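You operate a simulated robot arm through the tools that you are given. There is no shell and no other tool.

Carry out the task below with a simulated robot arm. There is one attempt and no reset: what you move stays moved.

TASK
Swap the pink slab for the cream one and press its block again.
Fine: triple press lid up, pink slab to the free spot on the black mat, lid down to its stops and up again; that block medium, the others as they were, no crack.

Only the result counts: the job must be done as asked and must still hold three seconds after the hand-in. Knocking over, shifting, dropping, spilling or breaking anything else fails it. A push-on lid holds only when it is set on centred and level and pressed home; a screw cap is set on level and turned clockwise until tight.

THE ROBOT
A 7-joint arm with a fingered hand, fixed in place. Base frame: the origin is on the floor under the middle of its stand, x ahead of it, y to its left, z up. Readings come in m, rad, newtons and seconds.
With the tool pointing down near the work surface it reaches from about 0.32 to 0.82 m from the base axis. Its first joint turns from -2.007 to 2.007 rad. Payload 5 kg.
Tool frame: the origin (TCP) lies between the finger pads and is the grasp point; the fingertips stand 0.032 m ahead of it; z points along the fingers, y is the line along which they close. The gripper opens to 0.16 m; its body begins 0.089 m behind the TCP. The gripper is a hand of 4 fingers: y runs from the thumb to the fingers, the wrist lies at [0, 0, -0.267] in the tool frame, and closing takes about 1.5 s.
Orientation is told as [roll, pitch, yaw] about the base's x, y, z axes, in that order, counted from this pose: with the fingers straight down and closing along the base's y, the tool's x points along the base's -x, its y along +y and its z along -z.

THE INTERFACE
- The arm moves only by the tool apply_moves. Its argument "deltas" is one flat list of numbers, 7 for each row, row after row: the shift along the tool's x, y, z in cm, then the turn, a rotation vector about the tool's x, y, z in rad, then the finger opening in cm, from 0 to 16. In form: [dx, dy, dz, rx, ry, rz, grip, dx, dy, dz, rx, ry, rz, grip, ...]. A call has 1 to 20 rows; each row shifts and turns the commanded pose from where the row before left it, along the tool's axes as they then stand. A row lasts 0.2 s, in which the tool goes at most 0.05 m and 0.15 rad; a call with a longer step from one row to the next is refused whole, and so is a gripper value outside its range. Where a pose cannot be reached the arm comes as near as it can. A force on the tool above 90 N (or 10 N above the force at the start of the call, whichever is more), or a blocked arm, ends the call early, and 0.2 s more pass. Each finger travels about 0.108 m/s and halts on what it meets, pressing with about 29 N; the grip force reading is that of the motor and also rises with nothing between the fingers. The clock runs only during rows and for 0.2 s after the last one: add rows that do not move to give the fingers time. The reply holds the time, the measured pose of the TCP, the force on the tool along the base axes, the opening and the grip force, in the units named above and with some noise, with the torque about the TCP (base axes, N m) and any sound that the robot's microphone picked up.
- Cameras (640 x 400 px; columns grow to the right, rows downward): "scene" is fixed at [0.2194, -0.4997, 1.705]; the picture's right is [0.53, -0.85, 0.00], its down [-0.57, -0.36, -0.74] and it looks along [0.62, 0.39, -0.67] (base axes); focal length 280 px, centre (320, 200). "wrist" rides on the gripper at [0.08, -0.004, -0.114] in the tool frame; the picture's right is [0.05, 1.00, 0.00], its down [-0.82, 0.04, -0.58] and it looks along [-0.58, 0.03, 0.82] (tool axes); focal length 265 px, centre (320, 200). There is no depth. A picture from a camera that has moved, and an enlarged one, comes with that camera's place and axes in the base frame and with its lens.
- snapshot(camera): a new picture of that camera. No time passes.
- move_column(by): slides the trunk up (or, below 0, down) by that many m; the arm rides with it, the base frame stays. It gives what a move gives, with no picture.
- grasp_type(shape): the hand has 4 fingers and takes this shape, open, in about a second: jaw (thumb against the fingers, like two jaws); tri (thumb and two fingers); tip (a fingertip pinch); poke (one finger out to press); point (the index stretched); flat (the hand flat); cup (the hand cupped); fist (a fist). The gripper value then closes the fingers along that shape, each until it touches; the sizes above hold for jaw. It gives what a move gives, with no picture.
- close_up(camera, box): a new picture of the part [left, top, right, bottom] of that camera's present view, enlarged. No time passes.
- close_job(): hands the job in; it is judged then, once.

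Places have to be worked out from the pictures, the camera data and where the tool is seen. Open the gripper and draw the arm clear of the work before you hand the job in, unless the task says otherwise.

The tools are called after ">>>" by a JSON object that holds its "op" and its "data". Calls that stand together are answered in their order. apply_moves: Moves the arm, as the interface text tells. Its arguments: {"type":"object","properties":{"deltas":{"type":"array","items":{"type":"number"}}},"required":["deltas"]} The other tools are called the same way: move_column (by) moves the trunk up or down; grasp_type (shape) gives the hand a shape; snapshot (camera) takes a picture; close_up (camera, box) takes an enlarged picture of a part of a camera's view; close_job () hands the job in.

At the start:

```text
time: 0.0
position: [0.5419, 0.0578, 1.4369]
ee_rot: [-0.001, -0.001, 0.0]
ft_force: [0.3, -0.1, 0.3]
wrist_torque: [0.0, -0.03, 0.02]
grip_width: 0.1598
grasp_force: 0.0
shape: jaw
trunk travel left (down, up): [-0.9, 0.09]
```

scene: 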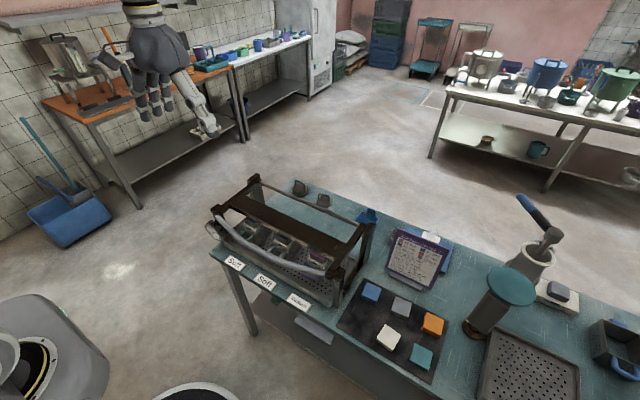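
wrist: 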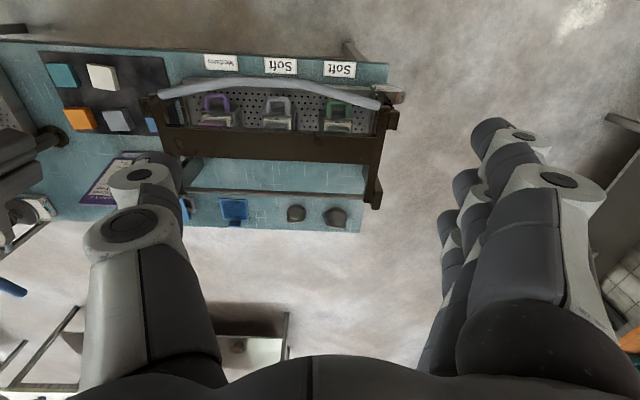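

I'll begin by looking closely at the press, the mat, and the sign before moving anything.

>>> {"op": "close_up", "data": {"camera": "scene", "box": [190, 160, 390, 330]}}

>>> {"op": "close_up", "data": {"camera": "scene", "box": [320, 220, 480, 380]}}

>>> {"op": "close_up", "data": {"camera": "wrist", "box": [0, 30, 200, 230]}}

>>> {"op": "close_up", "data": {"camera": "wrist", "box": [150, 40, 410, 230]}}

```text
2.35 times, centred on (290, 245) of scene
camera zoom: at [0.2194, -0.4997, 1.705], right [0.53, -0.85, 0.0], down [-0.57, -0.36, -0.74], along [0.62, 0.39, -0.67], focal length 659 px, centre (391, 94)
```

zoom: 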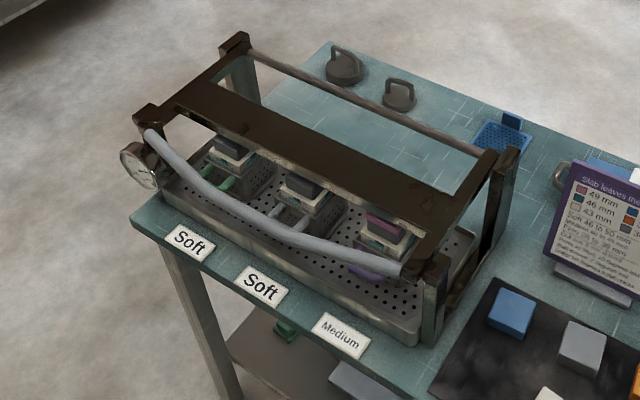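

```text
2.50 times, centred on (400, 300) of scene
camera zoom: at [0.2194, -0.4997, 1.705], right [0.53, -0.85, 0.0], down [-0.57, -0.36, -0.74], along [0.62, 0.39, -0.67], focal length 700 px, centre (120, -50)
```

zoom: 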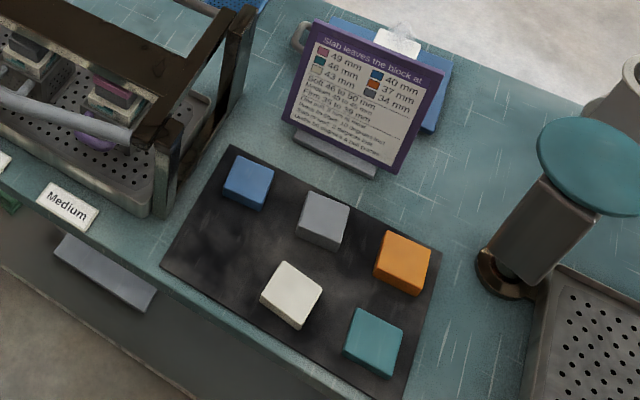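

```text
2.00 times, centred on (100, 130) of wrist
camera zoom: at [0.4609, 0.0539, 1.5514], right [-0.05, 1.0, 0.0], down [0.82, 0.04, 0.58], along [0.58, 0.03, -0.82], focal length 531 px, centre (760, 340)
```

zoom: 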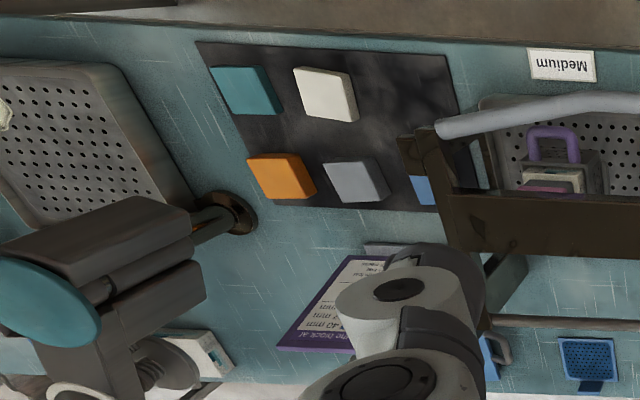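

```text
2.11 times, centred on (280, 135) of wrist
camera zoom: at [0.4609, 0.0539, 1.5514], right [-0.05, 1.0, 0.0], down [0.82, 0.04, 0.58], along [0.58, 0.03, -0.82], focal length 559 px, centre (404, 337)
```

zoom: 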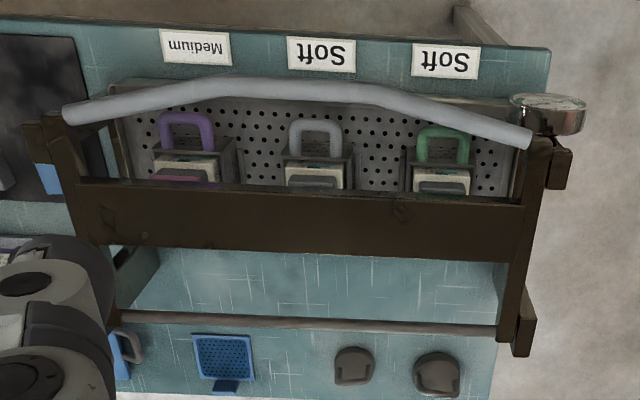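

The press is a triple tofu press and the sign lists slab thickness versus block height. I'll zoom into the sign and the three block bays.

>>> {"op": "close_up", "data": {"camera": "scene", "box": [380, 220, 460, 295]}}

>>> {"op": "close_up", "data": {"camera": "scene", "box": [300, 210, 380, 290]}}

>>> {"op": "close_up", "data": {"camera": "scene", "box": [200, 170, 290, 260]}}

>>> {"op": "close_up", "data": {"camera": "wrist", "box": [170, 50, 290, 140]}}

```text
5.33 times, centred on (420, 258) of scene
camera zoom: at [0.2194, -0.4997, 1.705], right [0.53, -0.85, 0.0], down [-0.57, -0.36, -0.74], along [0.62, 0.39, -0.67], focal length 1493 px, centre (-213, -107)
```

zoom: 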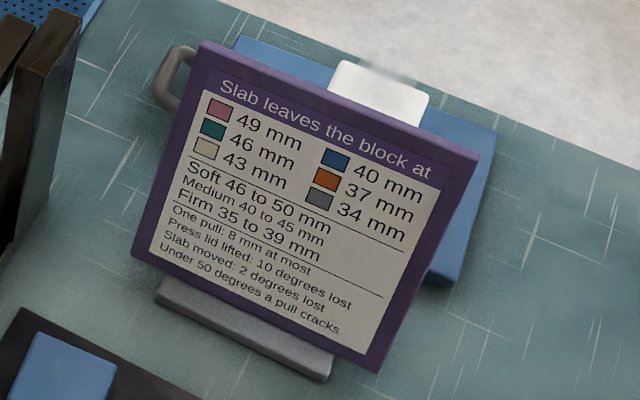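

```text
5.00 times, centred on (340, 250) of scene
camera zoom: at [0.2194, -0.4997, 1.705], right [0.53, -0.85, 0.0], down [-0.57, -0.36, -0.74], along [0.62, 0.39, -0.67], focal length 1400 px, centre (220, -50)
```

zoom: 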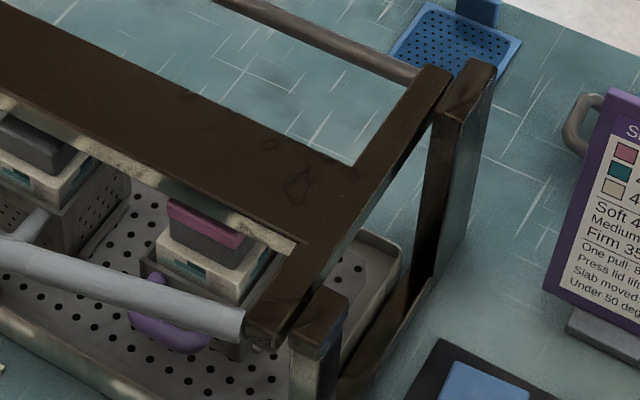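

```text
4.44 times, centred on (245, 215) of scene
camera zoom: at [0.2194, -0.4997, 1.705], right [0.53, -0.85, 0.0], down [-0.57, -0.36, -0.74], along [0.62, 0.39, -0.67], focal length 1244 px, centre (653, 133)
```

zoom: 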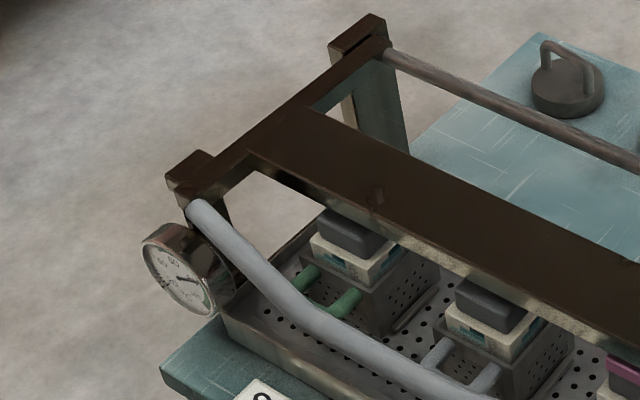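

```text
4.44 times, centred on (230, 95) of wrist
camera zoom: at [0.4609, 0.0539, 1.5514], right [-0.05, 1.0, 0.0], down [0.82, 0.04, 0.58], along [0.58, 0.03, -0.82], focal length 1180 px, centre (720, 667)
```

zoom: 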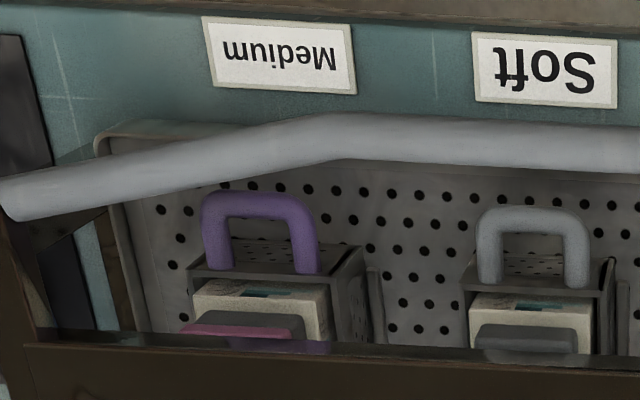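

The sign says pink leaves the block at 49 mm and cream at 43 mm (medium), and lifting the lid or moving slabs costs temperature. I'll read the gauge and inspect the lid geometry.

>>> {"op": "close_up", "data": {"camera": "scene", "box": [205, 205, 255, 245]}}

>>> {"op": "close_up", "data": {"camera": "wrist", "box": [360, 70, 410, 115]}}

>>> {"op": "close_up", "data": {"camera": "scene", "box": [330, 270, 450, 385]}}

>>> {"op": "close_up", "data": {"camera": "scene", "box": [235, 170, 375, 260]}}

```text
10.00 times, centred on (230, 225) of scene
camera zoom: at [0.2194, -0.4997, 1.705], right [0.53, -0.85, 0.0], down [-0.57, -0.36, -0.74], along [0.62, 0.39, -0.67], focal length 2800 px, centre (1220, -50)
```

zoom: 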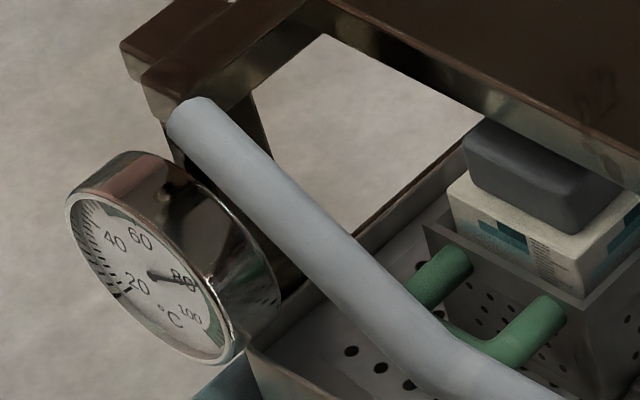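

```text
8.89 times, centred on (385, 92) of wrist
camera zoom: at [0.4609, 0.0539, 1.5514], right [-0.05, 1.0, 0.0], down [0.82, 0.04, 0.58], along [0.58, 0.03, -0.82], focal length 2359 px, centre (-258, 1156)
```

zoom: 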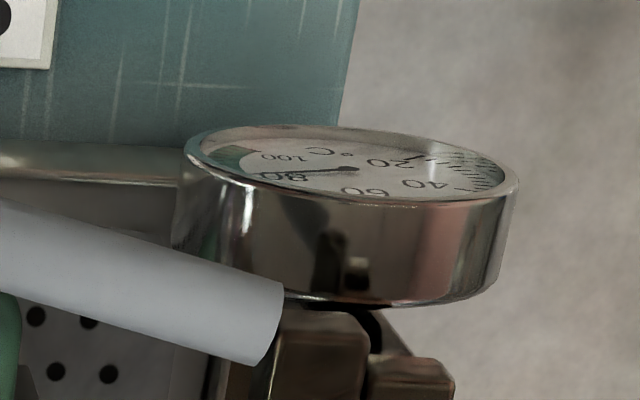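

```text
3.48 times, centred on (390, 328) of scene
camera zoom: at [0.2194, -0.4997, 1.705], right [0.53, -0.85, 0.0], down [-0.57, -0.36, -0.74], along [0.62, 0.39, -0.67], focal length 974 px, centre (76, -244)
```

zoom: 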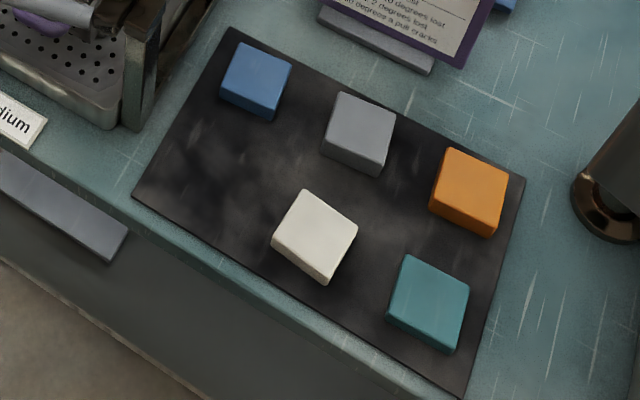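

```text
4.44 times, centred on (305, 215) of scene
camera zoom: at [0.2194, -0.4997, 1.705], right [0.53, -0.85, 0.0], down [-0.57, -0.36, -0.74], along [0.62, 0.39, -0.67], focal length 1244 px, centre (387, 133)
```

zoom: 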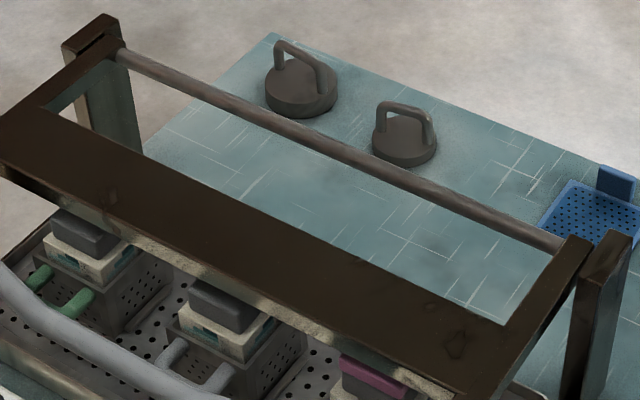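

Two-view triangulation puts the lid's handle bar near x 0.58–0.62, z≈0.975, the hinge rod near x 0.85, z≈0.98, slab tops on the mat near z≈0.81, and the temperature at about 80 °C. I'll lower the trunk by 0.3 m to look at the press from closer.

>>> {"op": "move_column", "data": {"by": -0.3}}

```text
time: 3.0
position: [0.5425, 0.0573, 1.1375]
ee_rot: [-0.001, 0.001, -0.001]
ft_force: [-0.8, 0.8, 0.4]
wrist_torque: [-0.01, 0.0, 0.0]
grip_width: 0.1599
grasp_force: 0.1
shape: jaw
trunk travel left (down, up): [-0.6, 0.39]
```

The trunk is now lower and the arm is clear. I'll take pictures from both cameras.

>>> {"op": "snapshot", "data": {"camera": "wrist"}}

>>> {"op": "snapshot", "data": {"camera": "scene"}}

```text
taken
camera wrist: at [0.4609, 0.0539, 1.2514], right [-0.05, 1.0, 0.0], down [0.82, 0.04, 0.58], along [0.58, 0.03, -0.82], focal length 265 px, centre (320, 200)
```

wrist: 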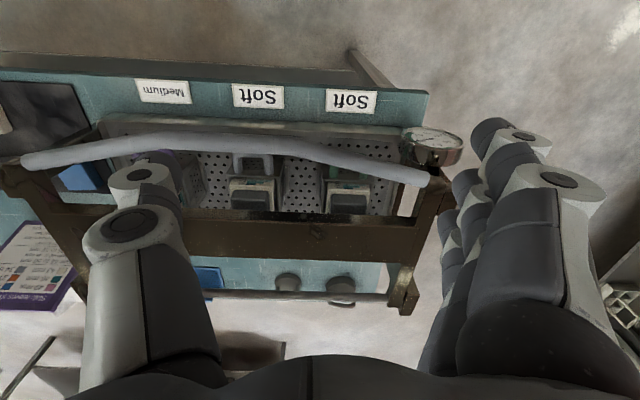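

```text
taken
```

scene: 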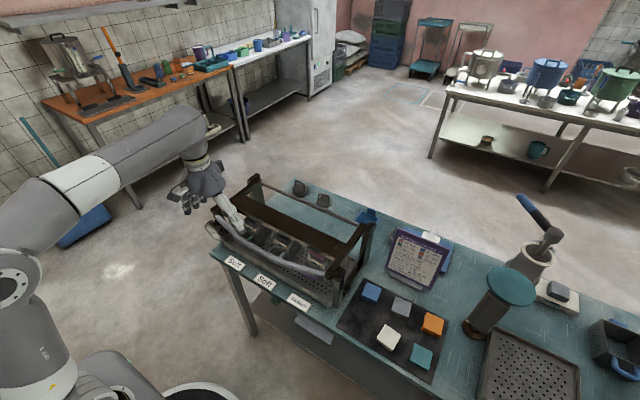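

Both views agree with the lid being level and down. I'll turn the hand a quarter turn about its own axis (staying high above the lid), so it can later close around the bar, and narrow the opening to 8 cm.

>>> {"op": "apply_moves", "data": {"deltas": [0.8, 0, 0, 0, 0, 0.1428, 10, 0.8, 0, 0, 0, 0, 0.1428, 8, 0.6, 0, 0, 0, 0, 0.1428, 8, 0, 0, 0, 0, 0, 0.1428, 8, 0, 0, 0, 0, 0, 0.1428, 8, 0, 0, 0, 0, 0, 0.1428, 8, 0, 0, 0, 0, 0, 0.1428, 8, 0, 0, 0, 0, 0, 0.1428, 8, 0, 0, 0, 0, 0, 0.1428, 8, 0, 0, 0, 0, 0, 0.1428, 8, 0, 0, 0, 0, 0, 0.1428, 8]}}

```text
time: 5.4
position: [0.5206, 0.061, 1.1376]
ee_rot: [0.001, 0.0, -1.574]
ft_force: [-0.2, -0.9, 0.4]
wrist_torque: [-0.01, -0.05, -0.01]
grip_width: 0.0809
grasp_force: 0.0
shape: jaw
trunk travel left (down, up): [-0.6, 0.39]
```

The hand is yawed as planned. Now I draw back 9 cm and tilt the fingers forward so that the hand points about 30° below horizontal.

>>> {"op": "apply_moves", "data": {"deltas": [0, -3, 0, 0, 0, 0, 8, 0, -3, 0, 0, 0, 0, 8, 0, -3, 0, 0, 0, 0, 8, 0, 0, 0, -0.1496, 0, 0, 8, 0, 0, 0, -0.1496, 0, 0, 8, 0, 0, 0, -0.1496, 0, 0, 8, 0, 0, 0, -0.1496, 0, 0, 8, 0, 0, 0, -0.1496, 0, 0, 8, 0, 0, 0, -0.1496, 0, 0, 8, 0, 0, 0, -0.1496, 0, 0, 8]}}

>>> {"op": "snapshot", "data": {"camera": "wrist"}}

>>> {"op": "snapshot", "data": {"camera": "scene"}}

```text
time: 7.6
position: [0.5271, 0.0712, 0.9965]
ee_rot: [0.691, -0.003, -1.569]
ft_force: [0.9, 0.2, -0.1]
wrist_torque: [-0.03, 0.08, -0.05]
grip_width: 0.0799
grasp_force: 0.1
shape: jaw
out of reach, approached as far as the arm can: row 5, 6, 7, 8, 9, 10
trunk travel left (down, up): [-0.6, 0.39]
```

```text
taken
camera wrist: at [0.4518, 0.1511, 1.0819], right [0.77, 0.05, 0.63], down [-0.33, -0.82, 0.47], along [0.54, -0.58, -0.61], focal length 265 px, centre (320, 200)
```

wrist: 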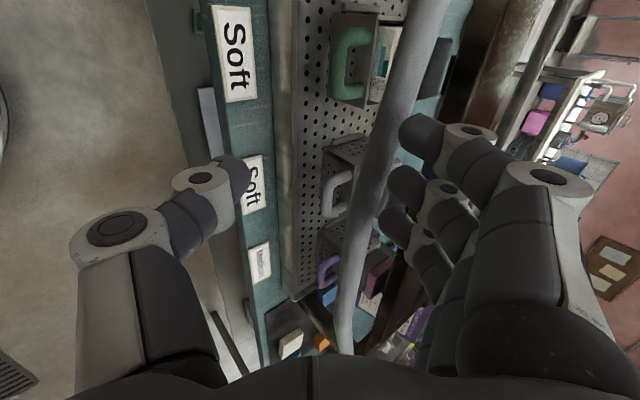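

```text
taken
```

scene: 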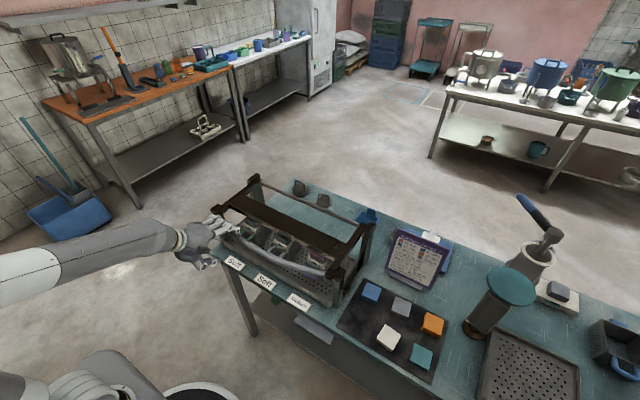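

The pull-back asked for a pose too close to the base, so the arm settled at x 0.527, z 0.997 with ~40° tilt, with no contact. I'll send one zero row to learn whether the commanded pose restarts from the measured one.

>>> {"op": "apply_moves", "data": {"deltas": [0, 0, 0, 0, 0, 0, 8]}}

```text
time: 8.0
position: [0.5264, 0.0688, 0.9961]
ee_rot: [0.687, 0.0, -1.571]
ft_force: [-0.6, 0.3, 0.2]
wrist_torque: [-0.02, 0.02, 0.02]
grip_width: 0.0801
grasp_force: 0.0
shape: jaw
trunk travel left (down, up): [-0.6, 0.39]
```

The commanded pose does restart from where the arm settled. The bar's straight middle lies around (0.584, −0.04, 0.979); I shift up in front of it, back off 1 cm, then slide over to y ≈ −0.04 with a 10 cm opening.

>>> {"op": "apply_moves", "data": {"deltas": [0, 1.7, 0, 0, 0, 0, 9, 0, 1.7, 0, 0, 0, 0, 10, 0, 0, -1, 0, 0, 0, 10, -2.2, 0, 0, 0, 0, 0, 10, -2.2, 0, 0, 0, 0, 0, 10, -2.2, 0, 0, 0, 0, 0, 10, -2.2, 0, 0, 0, 0, 0, 10, -2.2, 0, 0, 0, 0, 0, 10]}}

>>> {"op": "snapshot", "data": {"camera": "wrist"}}

>>> {"op": "close_up", "data": {"camera": "scene", "box": [140, 160, 360, 310]}}

```text
time: 9.8
position: [0.5464, -0.0432, 1.0283]
ee_rot: [0.688, -0.001, -1.571]
ft_force: [-0.2, -0.2, 0.0]
wrist_torque: [0.01, 0.02, 0.02]
grip_width: 0.0997
grasp_force: 0.2
shape: jaw
trunk travel left (down, up): [-0.6, 0.39]
```

```text
taken
camera wrist: at [0.4709, 0.038, 1.1134], right [0.77, 0.05, 0.63], down [-0.33, -0.82, 0.47], along [0.54, -0.58, -0.61], focal length 265 px, centre (320, 200)
```

wrist: 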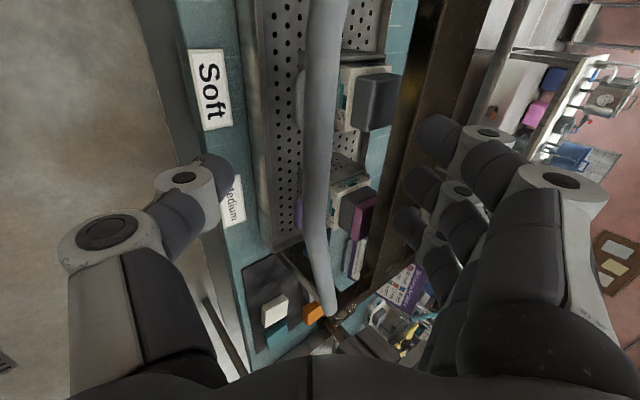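

```text
2.67 times, centred on (250, 235) of scene
camera zoom: at [0.2194, -0.4997, 1.705], right [0.53, -0.85, 0.0], down [-0.57, -0.36, -0.74], along [0.62, 0.39, -0.67], focal length 747 px, centre (507, 107)
```

zoom: 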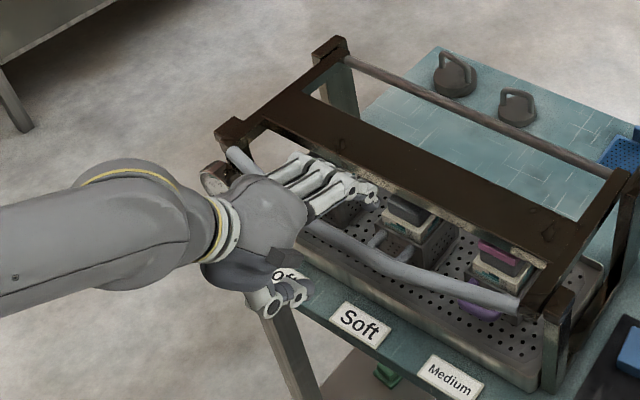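

No contact so far, and the bar lies straight ahead between the thumb (below) and the fingers (above), about 6 cm along the tool. I narrow to 7 cm and advance.

>>> {"op": "apply_moves", "data": {"deltas": [0, 0, 0, 0, 0, 0, 7, 0, 0, 2, 0, 0, 0, 7, 0, 0, 2, 0, 0, 0, 7, 0, 0, 2, 0, 0, 0, 7]}}

>>> {"op": "snapshot", "data": {"camera": "wrist"}}

>>> {"op": "close_up", "data": {"camera": "scene", "box": [180, 170, 340, 290]}}

```text
time: 10.8
position: [0.5845, -0.0421, 0.981]
ee_rot: [0.688, -0.002, -1.569]
ft_force: [0.2, 0.4, 0.3]
wrist_torque: [-0.03, 0.03, -0.02]
grip_width: 0.0705
grasp_force: 0.1
shape: jaw
trunk travel left (down, up): [-0.6, 0.39]
```

```text
taken
camera wrist: at [0.5083, 0.0381, 1.0666], right [0.77, 0.05, 0.63], down [-0.33, -0.81, 0.47], along [0.54, -0.58, -0.61], focal length 265 px, centre (320, 200)
```

wrist: 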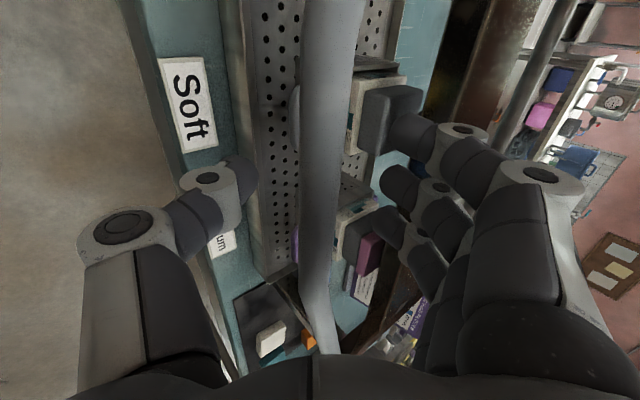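

```text
3.33 times, centred on (260, 230) of scene
camera zoom: at [0.2194, -0.4997, 1.705], right [0.53, -0.85, 0.0], down [-0.57, -0.36, -0.74], along [0.62, 0.39, -0.67], focal length 933 px, centre (520, 100)
```

zoom: 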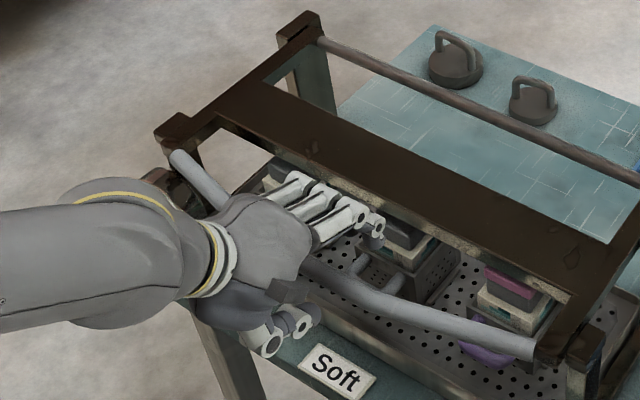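

The bar sits between thumb and fingers at the TCP with no force. I close the hand on it.

>>> {"op": "apply_moves", "data": {"deltas": [0, 0, 0, 0, 0, 0, 4, 0, 0, 0, 0, 0, 0, 2, 0, 0, 0, 0, 0, 0, 1, 0, 0, 0, 0, 0, 0, 1, 0, 0, 0, 0, 0, 0, 1, 0, 0, 0, 0, 0, 0, 1]}}

>>> {"op": "close_up", "data": {"camera": "scene", "box": [180, 170, 340, 290]}}

>>> {"op": "snapshot", "data": {"camera": "wrist"}}

```text
time: 12.2
position: [0.5841, -0.0423, 0.9816]
ee_rot: [0.686, -0.002, -1.57]
ft_force: [0.3, 0.1, 0.4]
wrist_torque: [-0.01, -0.04, -0.02]
grip_width: 0.0102
grasp_force: 0.1
shape: jaw
trunk travel left (down, up): [-0.6, 0.39]
```

```text
3.33 times, centred on (260, 230) of scene
camera zoom: at [0.2194, -0.4997, 1.705], right [0.53, -0.85, 0.0], down [-0.57, -0.36, -0.74], along [0.62, 0.39, -0.67], focal length 933 px, centre (520, 100)
```

zoom: 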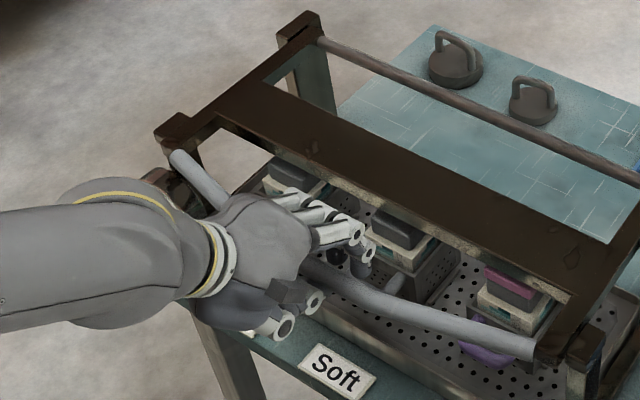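

```text
taken
camera wrist: at [0.5081, 0.0382, 1.0669], right [0.77, 0.05, 0.63], down [-0.33, -0.81, 0.47], along [0.54, -0.58, -0.61], focal length 265 px, centre (320, 200)
```

wrist: 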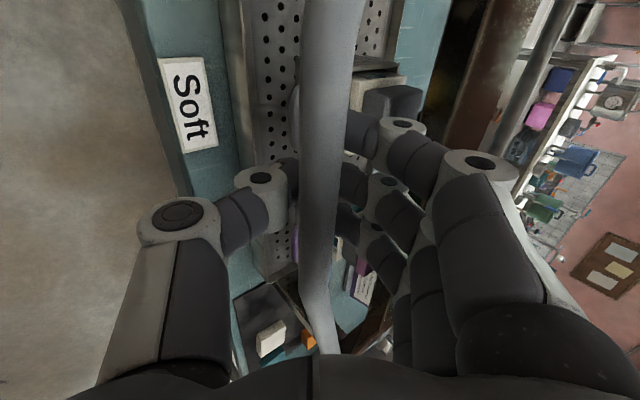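

The fingers closed past the bar without touching it: the bar appears enclosed between palm and fingertips, which makes a loose hook. I lift straight up a few cm gently and watch force and picture.

>>> {"op": "apply_moves", "data": {"deltas": [0, 0.634, -0.773, 0, 0, 0, 0, 0, 0.634, -0.773, 0, 0, 0, 0, 0, 0.634, -0.773, 0, 0, 0, 0]}}

>>> {"op": "snapshot", "data": {"camera": "wrist"}}

>>> {"op": "close_up", "data": {"camera": "scene", "box": [180, 150, 380, 300]}}

```text
time: 13.0
position: [0.5859, -0.0422, 1.0096]
ee_rot: [0.686, 0.001, -1.572]
ft_force: [1.7, -2.5, -9.9]
wrist_torque: [0.03, 0.02, -0.02]
grip_width: 0.0002
grasp_force: 28.7
shape: jaw
trunk travel left (down, up): [-0.6, 0.39]
```

```text
taken
camera wrist: at [0.5094, 0.0383, 1.0954], right [0.77, 0.05, 0.63], down [-0.33, -0.81, 0.47], along [0.54, -0.58, -0.61], focal length 265 px, centre (320, 200)
```

wrist: 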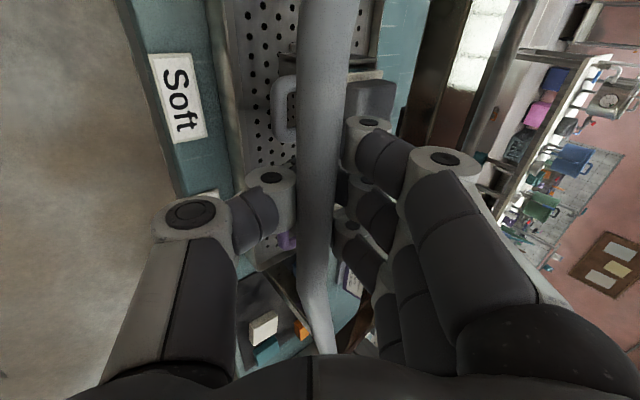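

```text
2.67 times, centred on (280, 225) of scene
camera zoom: at [0.2194, -0.4997, 1.705], right [0.53, -0.85, 0.0], down [-0.57, -0.36, -0.74], along [0.62, 0.39, -0.67], focal length 747 px, centre (427, 133)
```

zoom: 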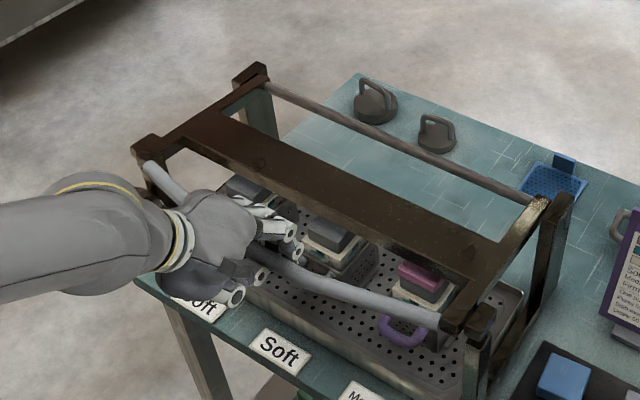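

The lid is rising with the hand (about 10 N of weight on the tool). I keep following the arc about the hinge with the hand orientation held, up to roughly 45°.

>>> {"op": "apply_moves", "data": {"deltas": [0, 1.362, -1.244, 0, 0, 0, 0, 0, 1.446, -1.146, 0, 0, 0, 0, 0, 1.522, -1.042, 0, 0, 0, 0, 0, 1.592, -0.933, 0, 0, 0, 0, 0, 1.653, -0.819, 0, 0, 0, 0, 0, 1.706, -0.701, 0, 0, 0, 0, 0, 1.751, -0.581, 0, 0, 0, 0, 0, 1.788, -0.457, 0, 0, 0, 0, 0, 1.815, -0.33, 0, 0, 0, 0, 0, 1.834, -0.203, 0, 0, 0, 0]}}

>>> {"op": "snapshot", "data": {"camera": "wrist"}}

>>> {"op": "snapshot", "data": {"camera": "scene"}}

```text
time: 15.2
position: [0.666, -0.0419, 1.1695]
ee_rot: [0.685, -0.002, -1.569]
ft_force: [7.6, -1.7, -18.5]
wrist_torque: [0.04, 0.05, -0.03]
grip_width: 0.0
grasp_force: 28.5
shape: jaw
trunk travel left (down, up): [-0.6, 0.39]
```

```text
taken
camera wrist: at [0.5907, 0.0385, 1.2555], right [0.77, 0.05, 0.63], down [-0.33, -0.81, 0.47], along [0.54, -0.58, -0.61], focal length 265 px, centre (320, 200)
```

wrist: 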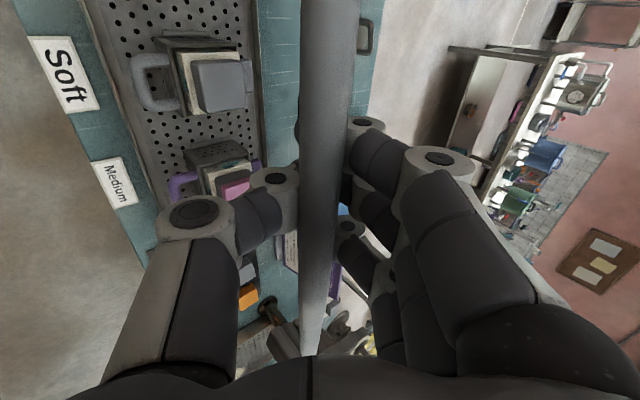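

```text
taken
```

scene: 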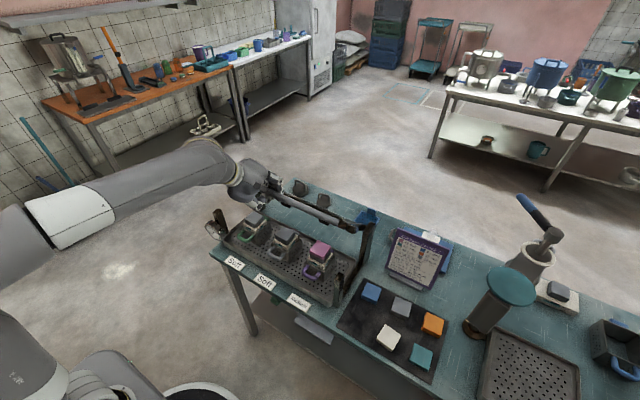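

The lid is at about 45° and follows the arc well (radius ≈0.262). I continue to about 75° and check again.

>>> {"op": "apply_moves", "data": {"deltas": [0, 1.843, -0.074, 0, 0, 0, 0, 0, 1.844, 0.055, 0, 0, 0, 0, 0, 1.836, 0.184, 0, 0, 0, 0, 0, 1.818, 0.312, 0, 0, 0, 0, 0, 1.792, 0.439, 0, 0, 0, 0, 0, 1.757, 0.563, 0, 0, 0, 0, 0, 1.713, 0.684, 0, 0, 0, 0]}}

>>> {"op": "snapshot", "data": {"camera": "scene"}}

>>> {"op": "snapshot", "data": {"camera": "wrist"}}

```text
time: 16.8
position: [0.7776, -0.0416, 1.2344]
ee_rot: [0.685, 0.001, -1.57]
ft_force: [1.5, -1.2, -17.7]
wrist_torque: [-0.01, 0.05, -0.02]
grip_width: 0.0
grasp_force: 29.0
shape: jaw
trunk travel left (down, up): [-0.6, 0.39]
```

```text
taken
```

scene: 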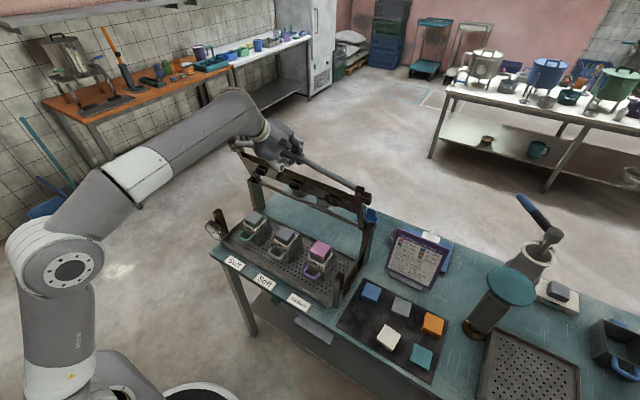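

```text
taken
camera wrist: at [0.7016, 0.0391, 1.3198], right [0.77, 0.05, 0.63], down [-0.33, -0.82, 0.47], along [0.54, -0.58, -0.61], focal length 265 px, centre (320, 200)
```

wrist: 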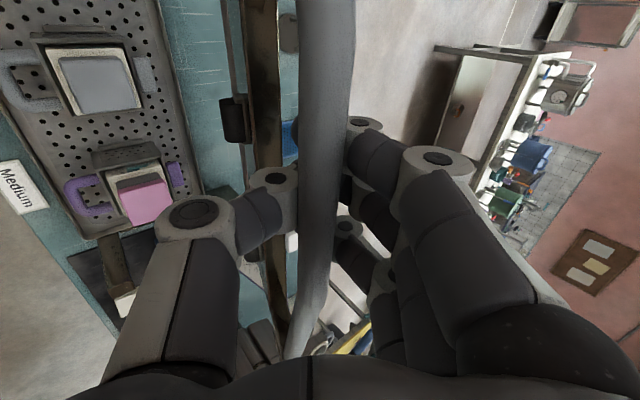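

At about 74° the remaining load is mostly radial (I am pulling ~17 N outward), so the true radius is slightly smaller; the tangential weight is dropping as cos θ. I move nearly horizontally forward toward vertical.

>>> {"op": "apply_moves", "data": {"deltas": [0, 1.39, 1.46, 0, 0, 0, 0, 0, 1.546, 1.268, 0, 0, 0, 0, 0, 1.546, 1.268, 0, 0, 0, 0]}}

>>> {"op": "snapshot", "data": {"camera": "scene"}}

```text
time: 17.6
position: [0.8365, -0.0412, 1.2321]
ee_rot: [0.686, 0.001, -1.571]
ft_force: [-0.6, -0.7, -3.6]
wrist_torque: [-0.01, -0.15, 0.0]
grip_width: 0.0
grasp_force: 29.2
shape: jaw
trunk travel left (down, up): [-0.6, 0.39]
```

```text
taken
```

scene: 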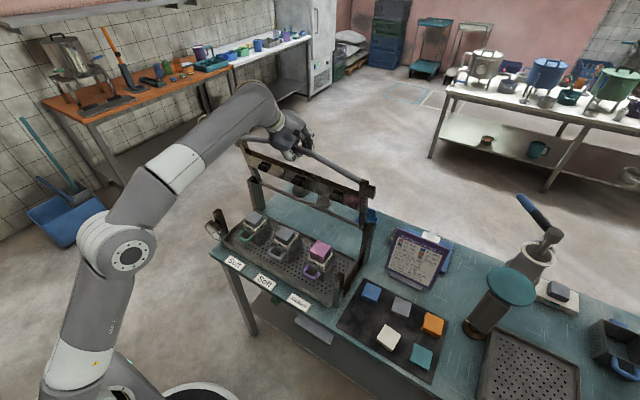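

Radial pull is relieved (−3.6 N). I continue forward in small steps to pass vertical and feel for the back stop.

>>> {"op": "apply_moves", "data": {"deltas": [0, 1.546, 1.268, 0, 0, 0, 0, 0, 1.546, 1.268, 0, 0, 0, 0]}}

>>> {"op": "close_up", "data": {"camera": "scene", "box": [190, 90, 400, 310]}}

>>> {"op": "snapshot", "data": {"camera": "wrist"}}

```text
time: 18.2
position: [0.872, -0.0384, 1.2292]
ee_rot: [0.687, -0.002, -1.571]
ft_force: [-1.2, -0.2, -0.7]
wrist_torque: [0.03, 0.0, 0.01]
grip_width: 0.0
grasp_force: 29.1
shape: jaw
out of reach, approached as far as the arm can: row 2
trunk travel left (down, up): [-0.6, 0.39]
```

```text
1.82 times, centred on (295, 200) of scene
camera zoom: at [0.2194, -0.4997, 1.705], right [0.53, -0.85, 0.0], down [-0.57, -0.36, -0.74], along [0.62, 0.39, -0.67], focal length 509 px, centre (366, 200)
```

zoom: 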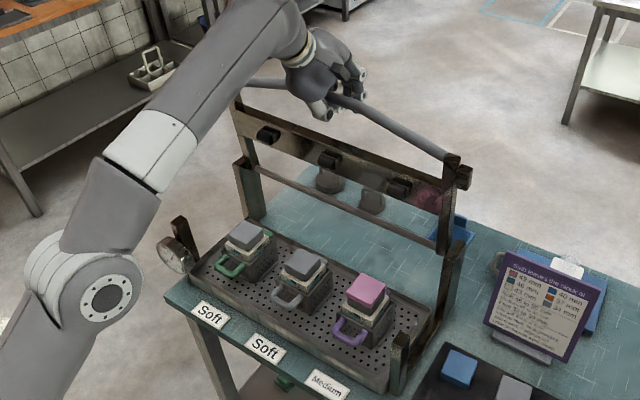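

```text
taken
camera wrist: at [0.7961, 0.0414, 1.3157], right [0.77, 0.05, 0.63], down [-0.33, -0.81, 0.47], along [0.54, -0.58, -0.61], focal length 265 px, centre (320, 200)
```

wrist: 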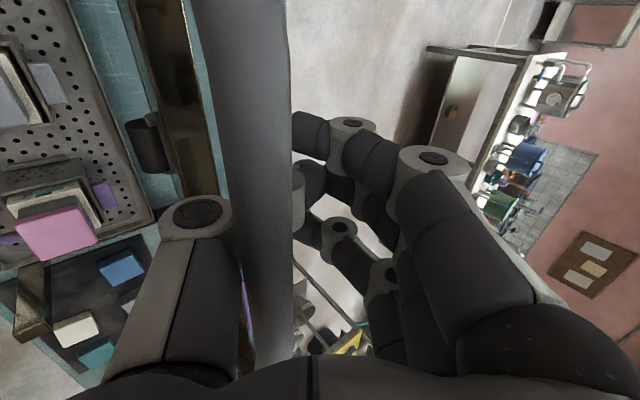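

The bar now rests on the thumb at roughly 85°, and at this tilt the arm's reach ends here. I tilt the hand further toward horizontal (which pulls the wrist back) while nudging forward, so I can push the lid past vertical.

>>> {"op": "apply_moves", "data": {"deltas": [0, 0, 0, -0.148, 0, 0, 0, 0, 0.67, 0.743, -0.148, 0, 0, 0, 0, 0.551, 0.834, -0.148, 0, 0, 0, 0, 0.63, 1.36, -0.148, 0, 0, 0]}}

>>> {"op": "close_up", "data": {"camera": "scene", "box": [190, 60, 400, 310]}}

>>> {"op": "snapshot", "data": {"camera": "wrist"}}

```text
time: 18.6
position: [0.8828, -0.04, 1.2444]
ee_rot: [0.823, 0.023, -1.579]
ft_force: [0.5, -6.4, -43.5]
wrist_torque: [-0.04, -1.91, 0.28]
grip_width: 0.0002
grasp_force: 29.0
shape: jaw
trunk travel left (down, up): [-0.6, 0.39]
stopped in row 2: the force on the tool passed its limit at 106 N (the readings are from after the stop); the commanded pose is now the measured one
```

```text
1.60 times, centred on (295, 185) of scene
camera zoom: at [0.2194, -0.4997, 1.705], right [0.53, -0.85, 0.0], down [-0.57, -0.36, -0.74], along [0.62, 0.39, -0.67], focal length 448 px, centre (360, 224)
```

zoom: 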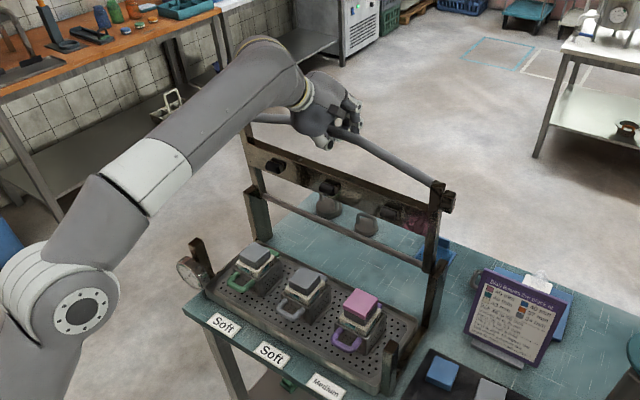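

```text
taken
camera wrist: at [0.7952, 0.0402, 1.321], right [0.68, 0.03, 0.73], down [-0.4, -0.82, 0.4], along [0.61, -0.57, -0.55], focal length 265 px, centre (320, 200)
```

wrist: 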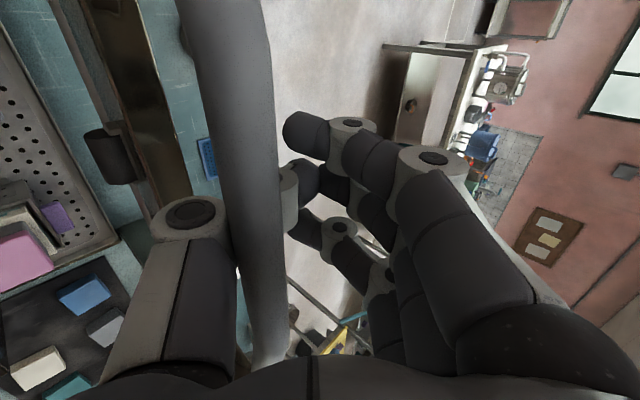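

The call stopped with a high force: the hand is pressing the bar (−43 N vertical), so I back off by lowering about 1.2 cm to relieve it.

>>> {"op": "apply_moves", "data": {"deltas": [0, -0.44, 0.41, 0, 0, 0, 0, 0, -0.44, 0.41, 0, 0, 0, 0]}}

```text
time: 19.2
position: [0.8788, -0.0394, 1.2438]
ee_rot: [0.844, 0.022, -1.576]
ft_force: [0.2, -11.1, -25.7]
wrist_torque: [-0.05, -1.15, 0.5]
grip_width: 0.0
grasp_force: 29.2
shape: jaw
trunk travel left (down, up): [-0.6, 0.39]
```

Force dropped from 43 to 26 N with little motion, so the hand was still pulling up on the bar. I lower the command another centimetre.

>>> {"op": "apply_moves", "data": {"deltas": [0, -0.37, 0.33, 0, 0, 0, 0, 0, -0.37, 0.33, 0, 0, 0, 0]}}

>>> {"op": "close_up", "data": {"camera": "scene", "box": [230, 80, 370, 200]}}

>>> {"op": "snapshot", "data": {"camera": "wrist"}}

```text
time: 19.8
position: [0.8767, -0.0322, 1.2415]
ee_rot: [0.851, 0.022, -1.57]
ft_force: [-0.5, 0.3, -1.6]
wrist_torque: [0.04, -0.06, 0.01]
grip_width: 0.0002
grasp_force: 29.0
shape: jaw
trunk travel left (down, up): [-0.6, 0.39]
```

```text
3.33 times, centred on (300, 140) of scene
camera zoom: at [0.2194, -0.4997, 1.705], right [0.53, -0.85, 0.0], down [-0.57, -0.36, -0.74], along [0.62, 0.39, -0.67], focal length 933 px, centre (387, 400)
```

zoom: 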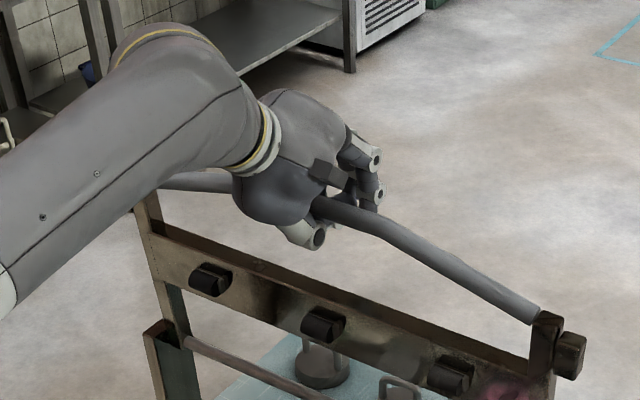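

```text
taken
camera wrist: at [0.7882, 0.0461, 1.3152], right [0.66, 0.03, 0.75], down [-0.41, -0.82, 0.39], along [0.63, -0.56, -0.53], focal length 265 px, centre (320, 200)
```

wrist: 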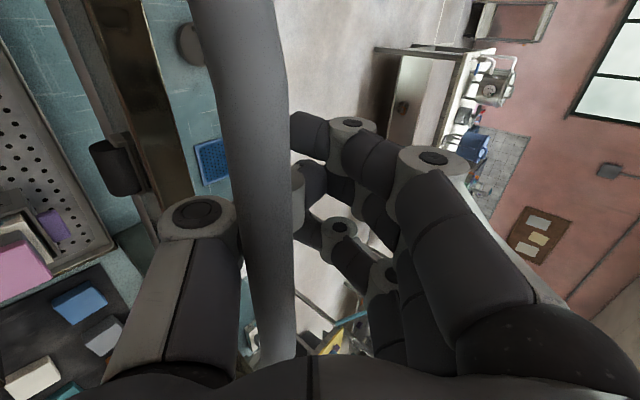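

The load is gone now. I test whether the lid can still move back by pushing forward 1 cm slowly and reading the horizontal force.

>>> {"op": "apply_moves", "data": {"deltas": [0, 0.33, 0.376, 0, 0, 0, 0, 0, 0.33, 0.376, 0, 0, 0, 0]}}

```text
time: 20.4
position: [0.887, -0.036, 1.237]
ee_rot: [0.845, 0.021, -1.575]
ft_force: [-0.5, -0.7, -0.3]
wrist_torque: [-0.03, -0.01, -0.02]
grip_width: 0.0
grasp_force: 28.9
shape: jaw
trunk travel left (down, up): [-0.6, 0.39]
```

It moved 1 cm with no resistance. I continue forward another 2 cm.

>>> {"op": "apply_moves", "data": {"deltas": [0, 0.4, 0.34, 0, 0, 0, 0, 0, 0.4, 0.34, 0, 0, 0, 0, 0, 0.4, 0.34, 0, 0, 0, 0, 0, 0.4, 0.34, 0, 0, 0, 0]}}

>>> {"op": "snapshot", "data": {"camera": "wrist"}}

>>> {"op": "close_up", "data": {"camera": "scene", "box": [200, 60, 400, 260]}}

```text
time: 21.4
position: [0.9081, -0.0349, 1.2394]
ee_rot: [0.845, 0.021, -1.576]
ft_force: [0.0, -0.6, -0.2]
wrist_torque: [-0.01, 0.02, -0.01]
grip_width: 0.0001
grasp_force: 29.2
shape: jaw
trunk travel left (down, up): [-0.6, 0.39]
```

```text
taken
camera wrist: at [0.8205, 0.0439, 1.3142], right [0.66, 0.03, 0.75], down [-0.41, -0.82, 0.4], along [0.63, -0.57, -0.53], focal length 265 px, centre (320, 200)
```

wrist: 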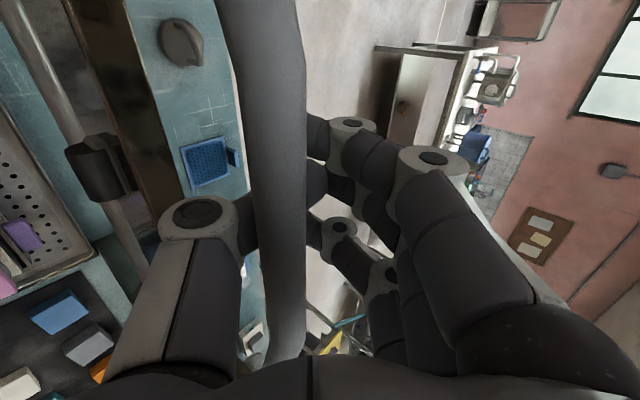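

```text
2.00 times, centred on (300, 160) of scene
camera zoom: at [0.2194, -0.4997, 1.705], right [0.53, -0.85, 0.0], down [-0.57, -0.36, -0.74], along [0.62, 0.39, -0.67], focal length 560 px, centre (360, 280)
```

zoom: 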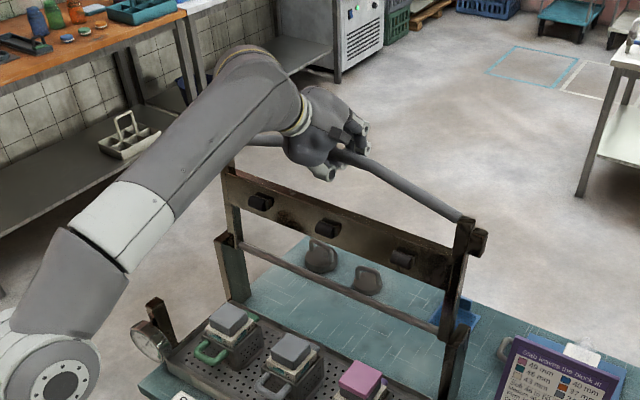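

The lid has now passed vertical (bar ≈ x 0.878) with no force on the hand. I move another 2 cm to find its rest stop.

>>> {"op": "apply_moves", "data": {"deltas": [0, 0.33, 0.376, 0, 0, 0, 0, 0, 0.33, 0.376, 0, 0, 0, 0, 0, 0.33, 0.376, 0, 0, 0, 0, 0, 0.33, 0.376, 0, 0, 0, 0]}}

>>> {"op": "snapshot", "data": {"camera": "wrist"}}

>>> {"op": "close_up", "data": {"camera": "scene", "box": [200, 60, 400, 260]}}

```text
time: 22.4
position: [0.9192, -0.0324, 1.2376]
ee_rot: [0.842, 0.02, -1.573]
ft_force: [1.0, -0.2, -2.5]
wrist_torque: [0.01, -0.05, -0.01]
grip_width: 0.0001
grasp_force: 29.2
shape: jaw
out of reach, approached as far as the arm can: row 3, 4
trunk travel left (down, up): [-0.6, 0.39]
```

```text
taken
camera wrist: at [0.8309, 0.0475, 1.3114], right [0.66, 0.03, 0.75], down [-0.41, -0.82, 0.4], along [0.63, -0.57, -0.53], focal length 265 px, centre (320, 200)
```

wrist: 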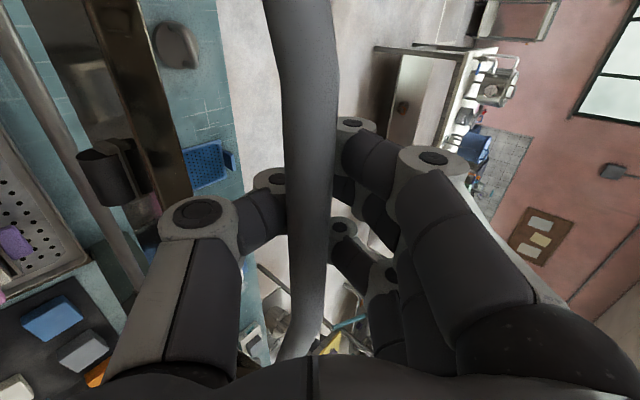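

```text
2.00 times, centred on (300, 160) of scene
camera zoom: at [0.2194, -0.4997, 1.705], right [0.53, -0.85, 0.0], down [-0.57, -0.36, -0.74], along [0.62, 0.39, -0.67], focal length 560 px, centre (360, 280)
```

zoom: 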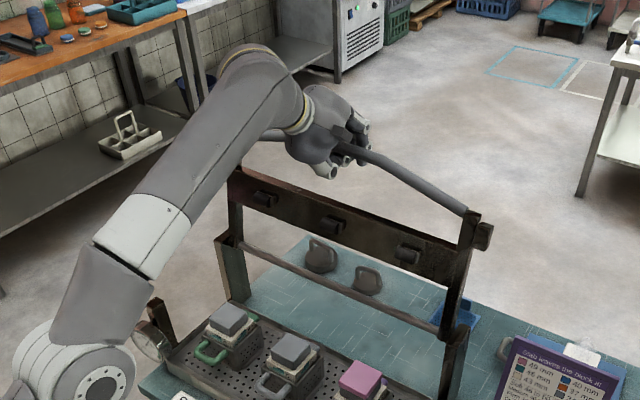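

The lid now leans back lightly on my fingers (about 100°), and the reach is again exhausted. I tilt the hand further toward horizontal in place to regain reach, watching the force.

>>> {"op": "apply_moves", "data": {"deltas": [0, 0, 0, -0.09, 0, 0, 0, 0, 0, 0, -0.09, 0, 0, 0, 0, 0, 0, -0.09, 0, 0, 0]}}

```text
time: 23.2
position: [0.9183, -0.0308, 1.2398]
ee_rot: [1.121, 0.022, -1.573]
ft_force: [-0.1, -0.3, 0.5]
wrist_torque: [0.02, -0.02, 0.03]
grip_width: 0.0003
grasp_force: 28.6
shape: jaw
trunk travel left (down, up): [-0.6, 0.39]
```

Force is zero with the new tilt. I ease forward another 2 cm along the arc to see whether the lid follows or stays.

>>> {"op": "apply_moves", "data": {"deltas": [0, 0.15, 0.483, 0, 0, 0, 0, 0, 0.15, 0.483, 0, 0, 0, 0, 0, 0.15, 0.483, 0, 0, 0, 0, 0, 0.15, 0.483, 0, 0, 0, 0]}}

>>> {"op": "snapshot", "data": {"camera": "wrist"}}

>>> {"op": "close_up", "data": {"camera": "scene", "box": [200, 60, 400, 260]}}

```text
time: 24.2
position: [0.9398, -0.032, 1.2339]
ee_rot: [1.115, 0.021, -1.575]
ft_force: [0.5, -1.1, -0.6]
wrist_torque: [-0.01, 0.02, 0.04]
grip_width: 0.0001
grasp_force: 29.1
shape: jaw
trunk travel left (down, up): [-0.6, 0.39]
```

```text
taken
camera wrist: at [0.8347, 0.0481, 1.2818], right [0.44, 0.03, 0.9], down [-0.5, -0.82, 0.27], along [0.74, -0.57, -0.34], focal length 265 px, centre (320, 200)
```

wrist: 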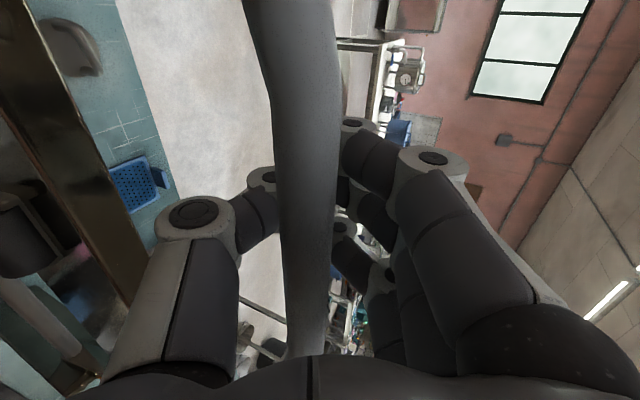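

```text
2.00 times, centred on (300, 160) of scene
camera zoom: at [0.2194, -0.4997, 1.705], right [0.53, -0.85, 0.0], down [-0.57, -0.36, -0.74], along [0.62, 0.39, -0.67], focal length 560 px, centre (360, 280)
```

zoom: 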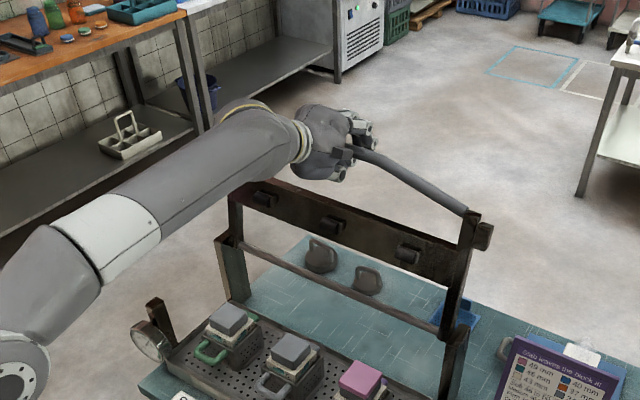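

The lid did not move in the last step while the hand did, so it rests on its own back stop at about 101°. I open the hand to 8 cm around the bar and check that the lid stays before withdrawing.

>>> {"op": "apply_moves", "data": {"deltas": [0, 0, 0, 0, 0, 0, 3, 0, 0, 0, 0, 0, 0, 6, 0, 0, 0, 0, 0, 0, 8, 0, 0, 0, 0, 0, 0, 8, 0, 0, 0, 0, 0, 0, 8]}}

>>> {"op": "snapshot", "data": {"camera": "wrist"}}

>>> {"op": "close_up", "data": {"camera": "scene", "box": [200, 60, 400, 260]}}

```text
time: 25.4
position: [0.9392, -0.0317, 1.2341]
ee_rot: [1.114, 0.021, -1.574]
ft_force: [-0.2, -0.1, 0.5]
wrist_torque: [0.01, -0.02, -0.01]
grip_width: 0.079
grasp_force: 0.1
shape: jaw
trunk travel left (down, up): [-0.6, 0.39]
```

```text
taken
camera wrist: at [0.8343, 0.0481, 1.2822], right [0.44, 0.03, 0.9], down [-0.5, -0.82, 0.27], along [0.74, -0.57, -0.34], focal length 265 px, centre (320, 200)
```

wrist: 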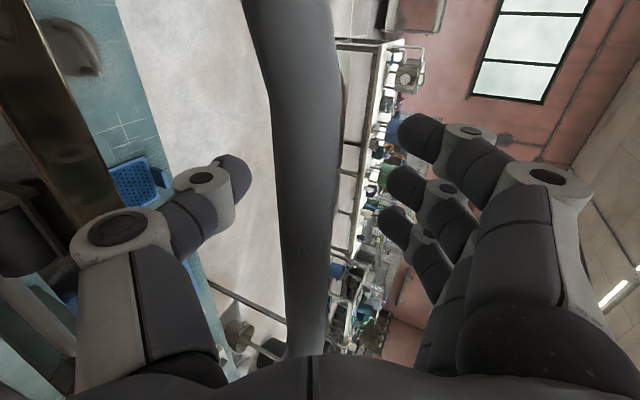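

```text
2.00 times, centred on (300, 160) of scene
camera zoom: at [0.2194, -0.4997, 1.705], right [0.53, -0.85, 0.0], down [-0.57, -0.36, -0.74], along [0.62, 0.39, -0.67], focal length 560 px, centre (360, 280)
```

zoom: 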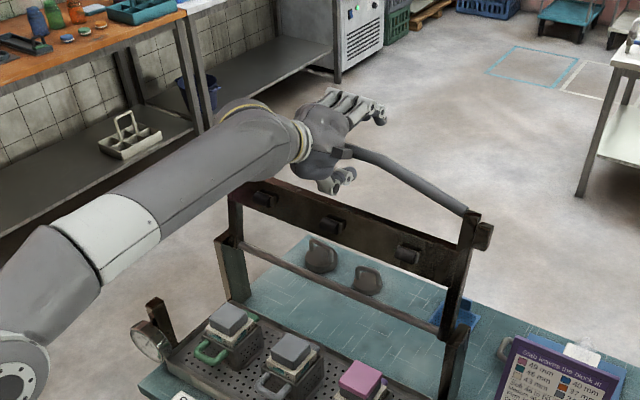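

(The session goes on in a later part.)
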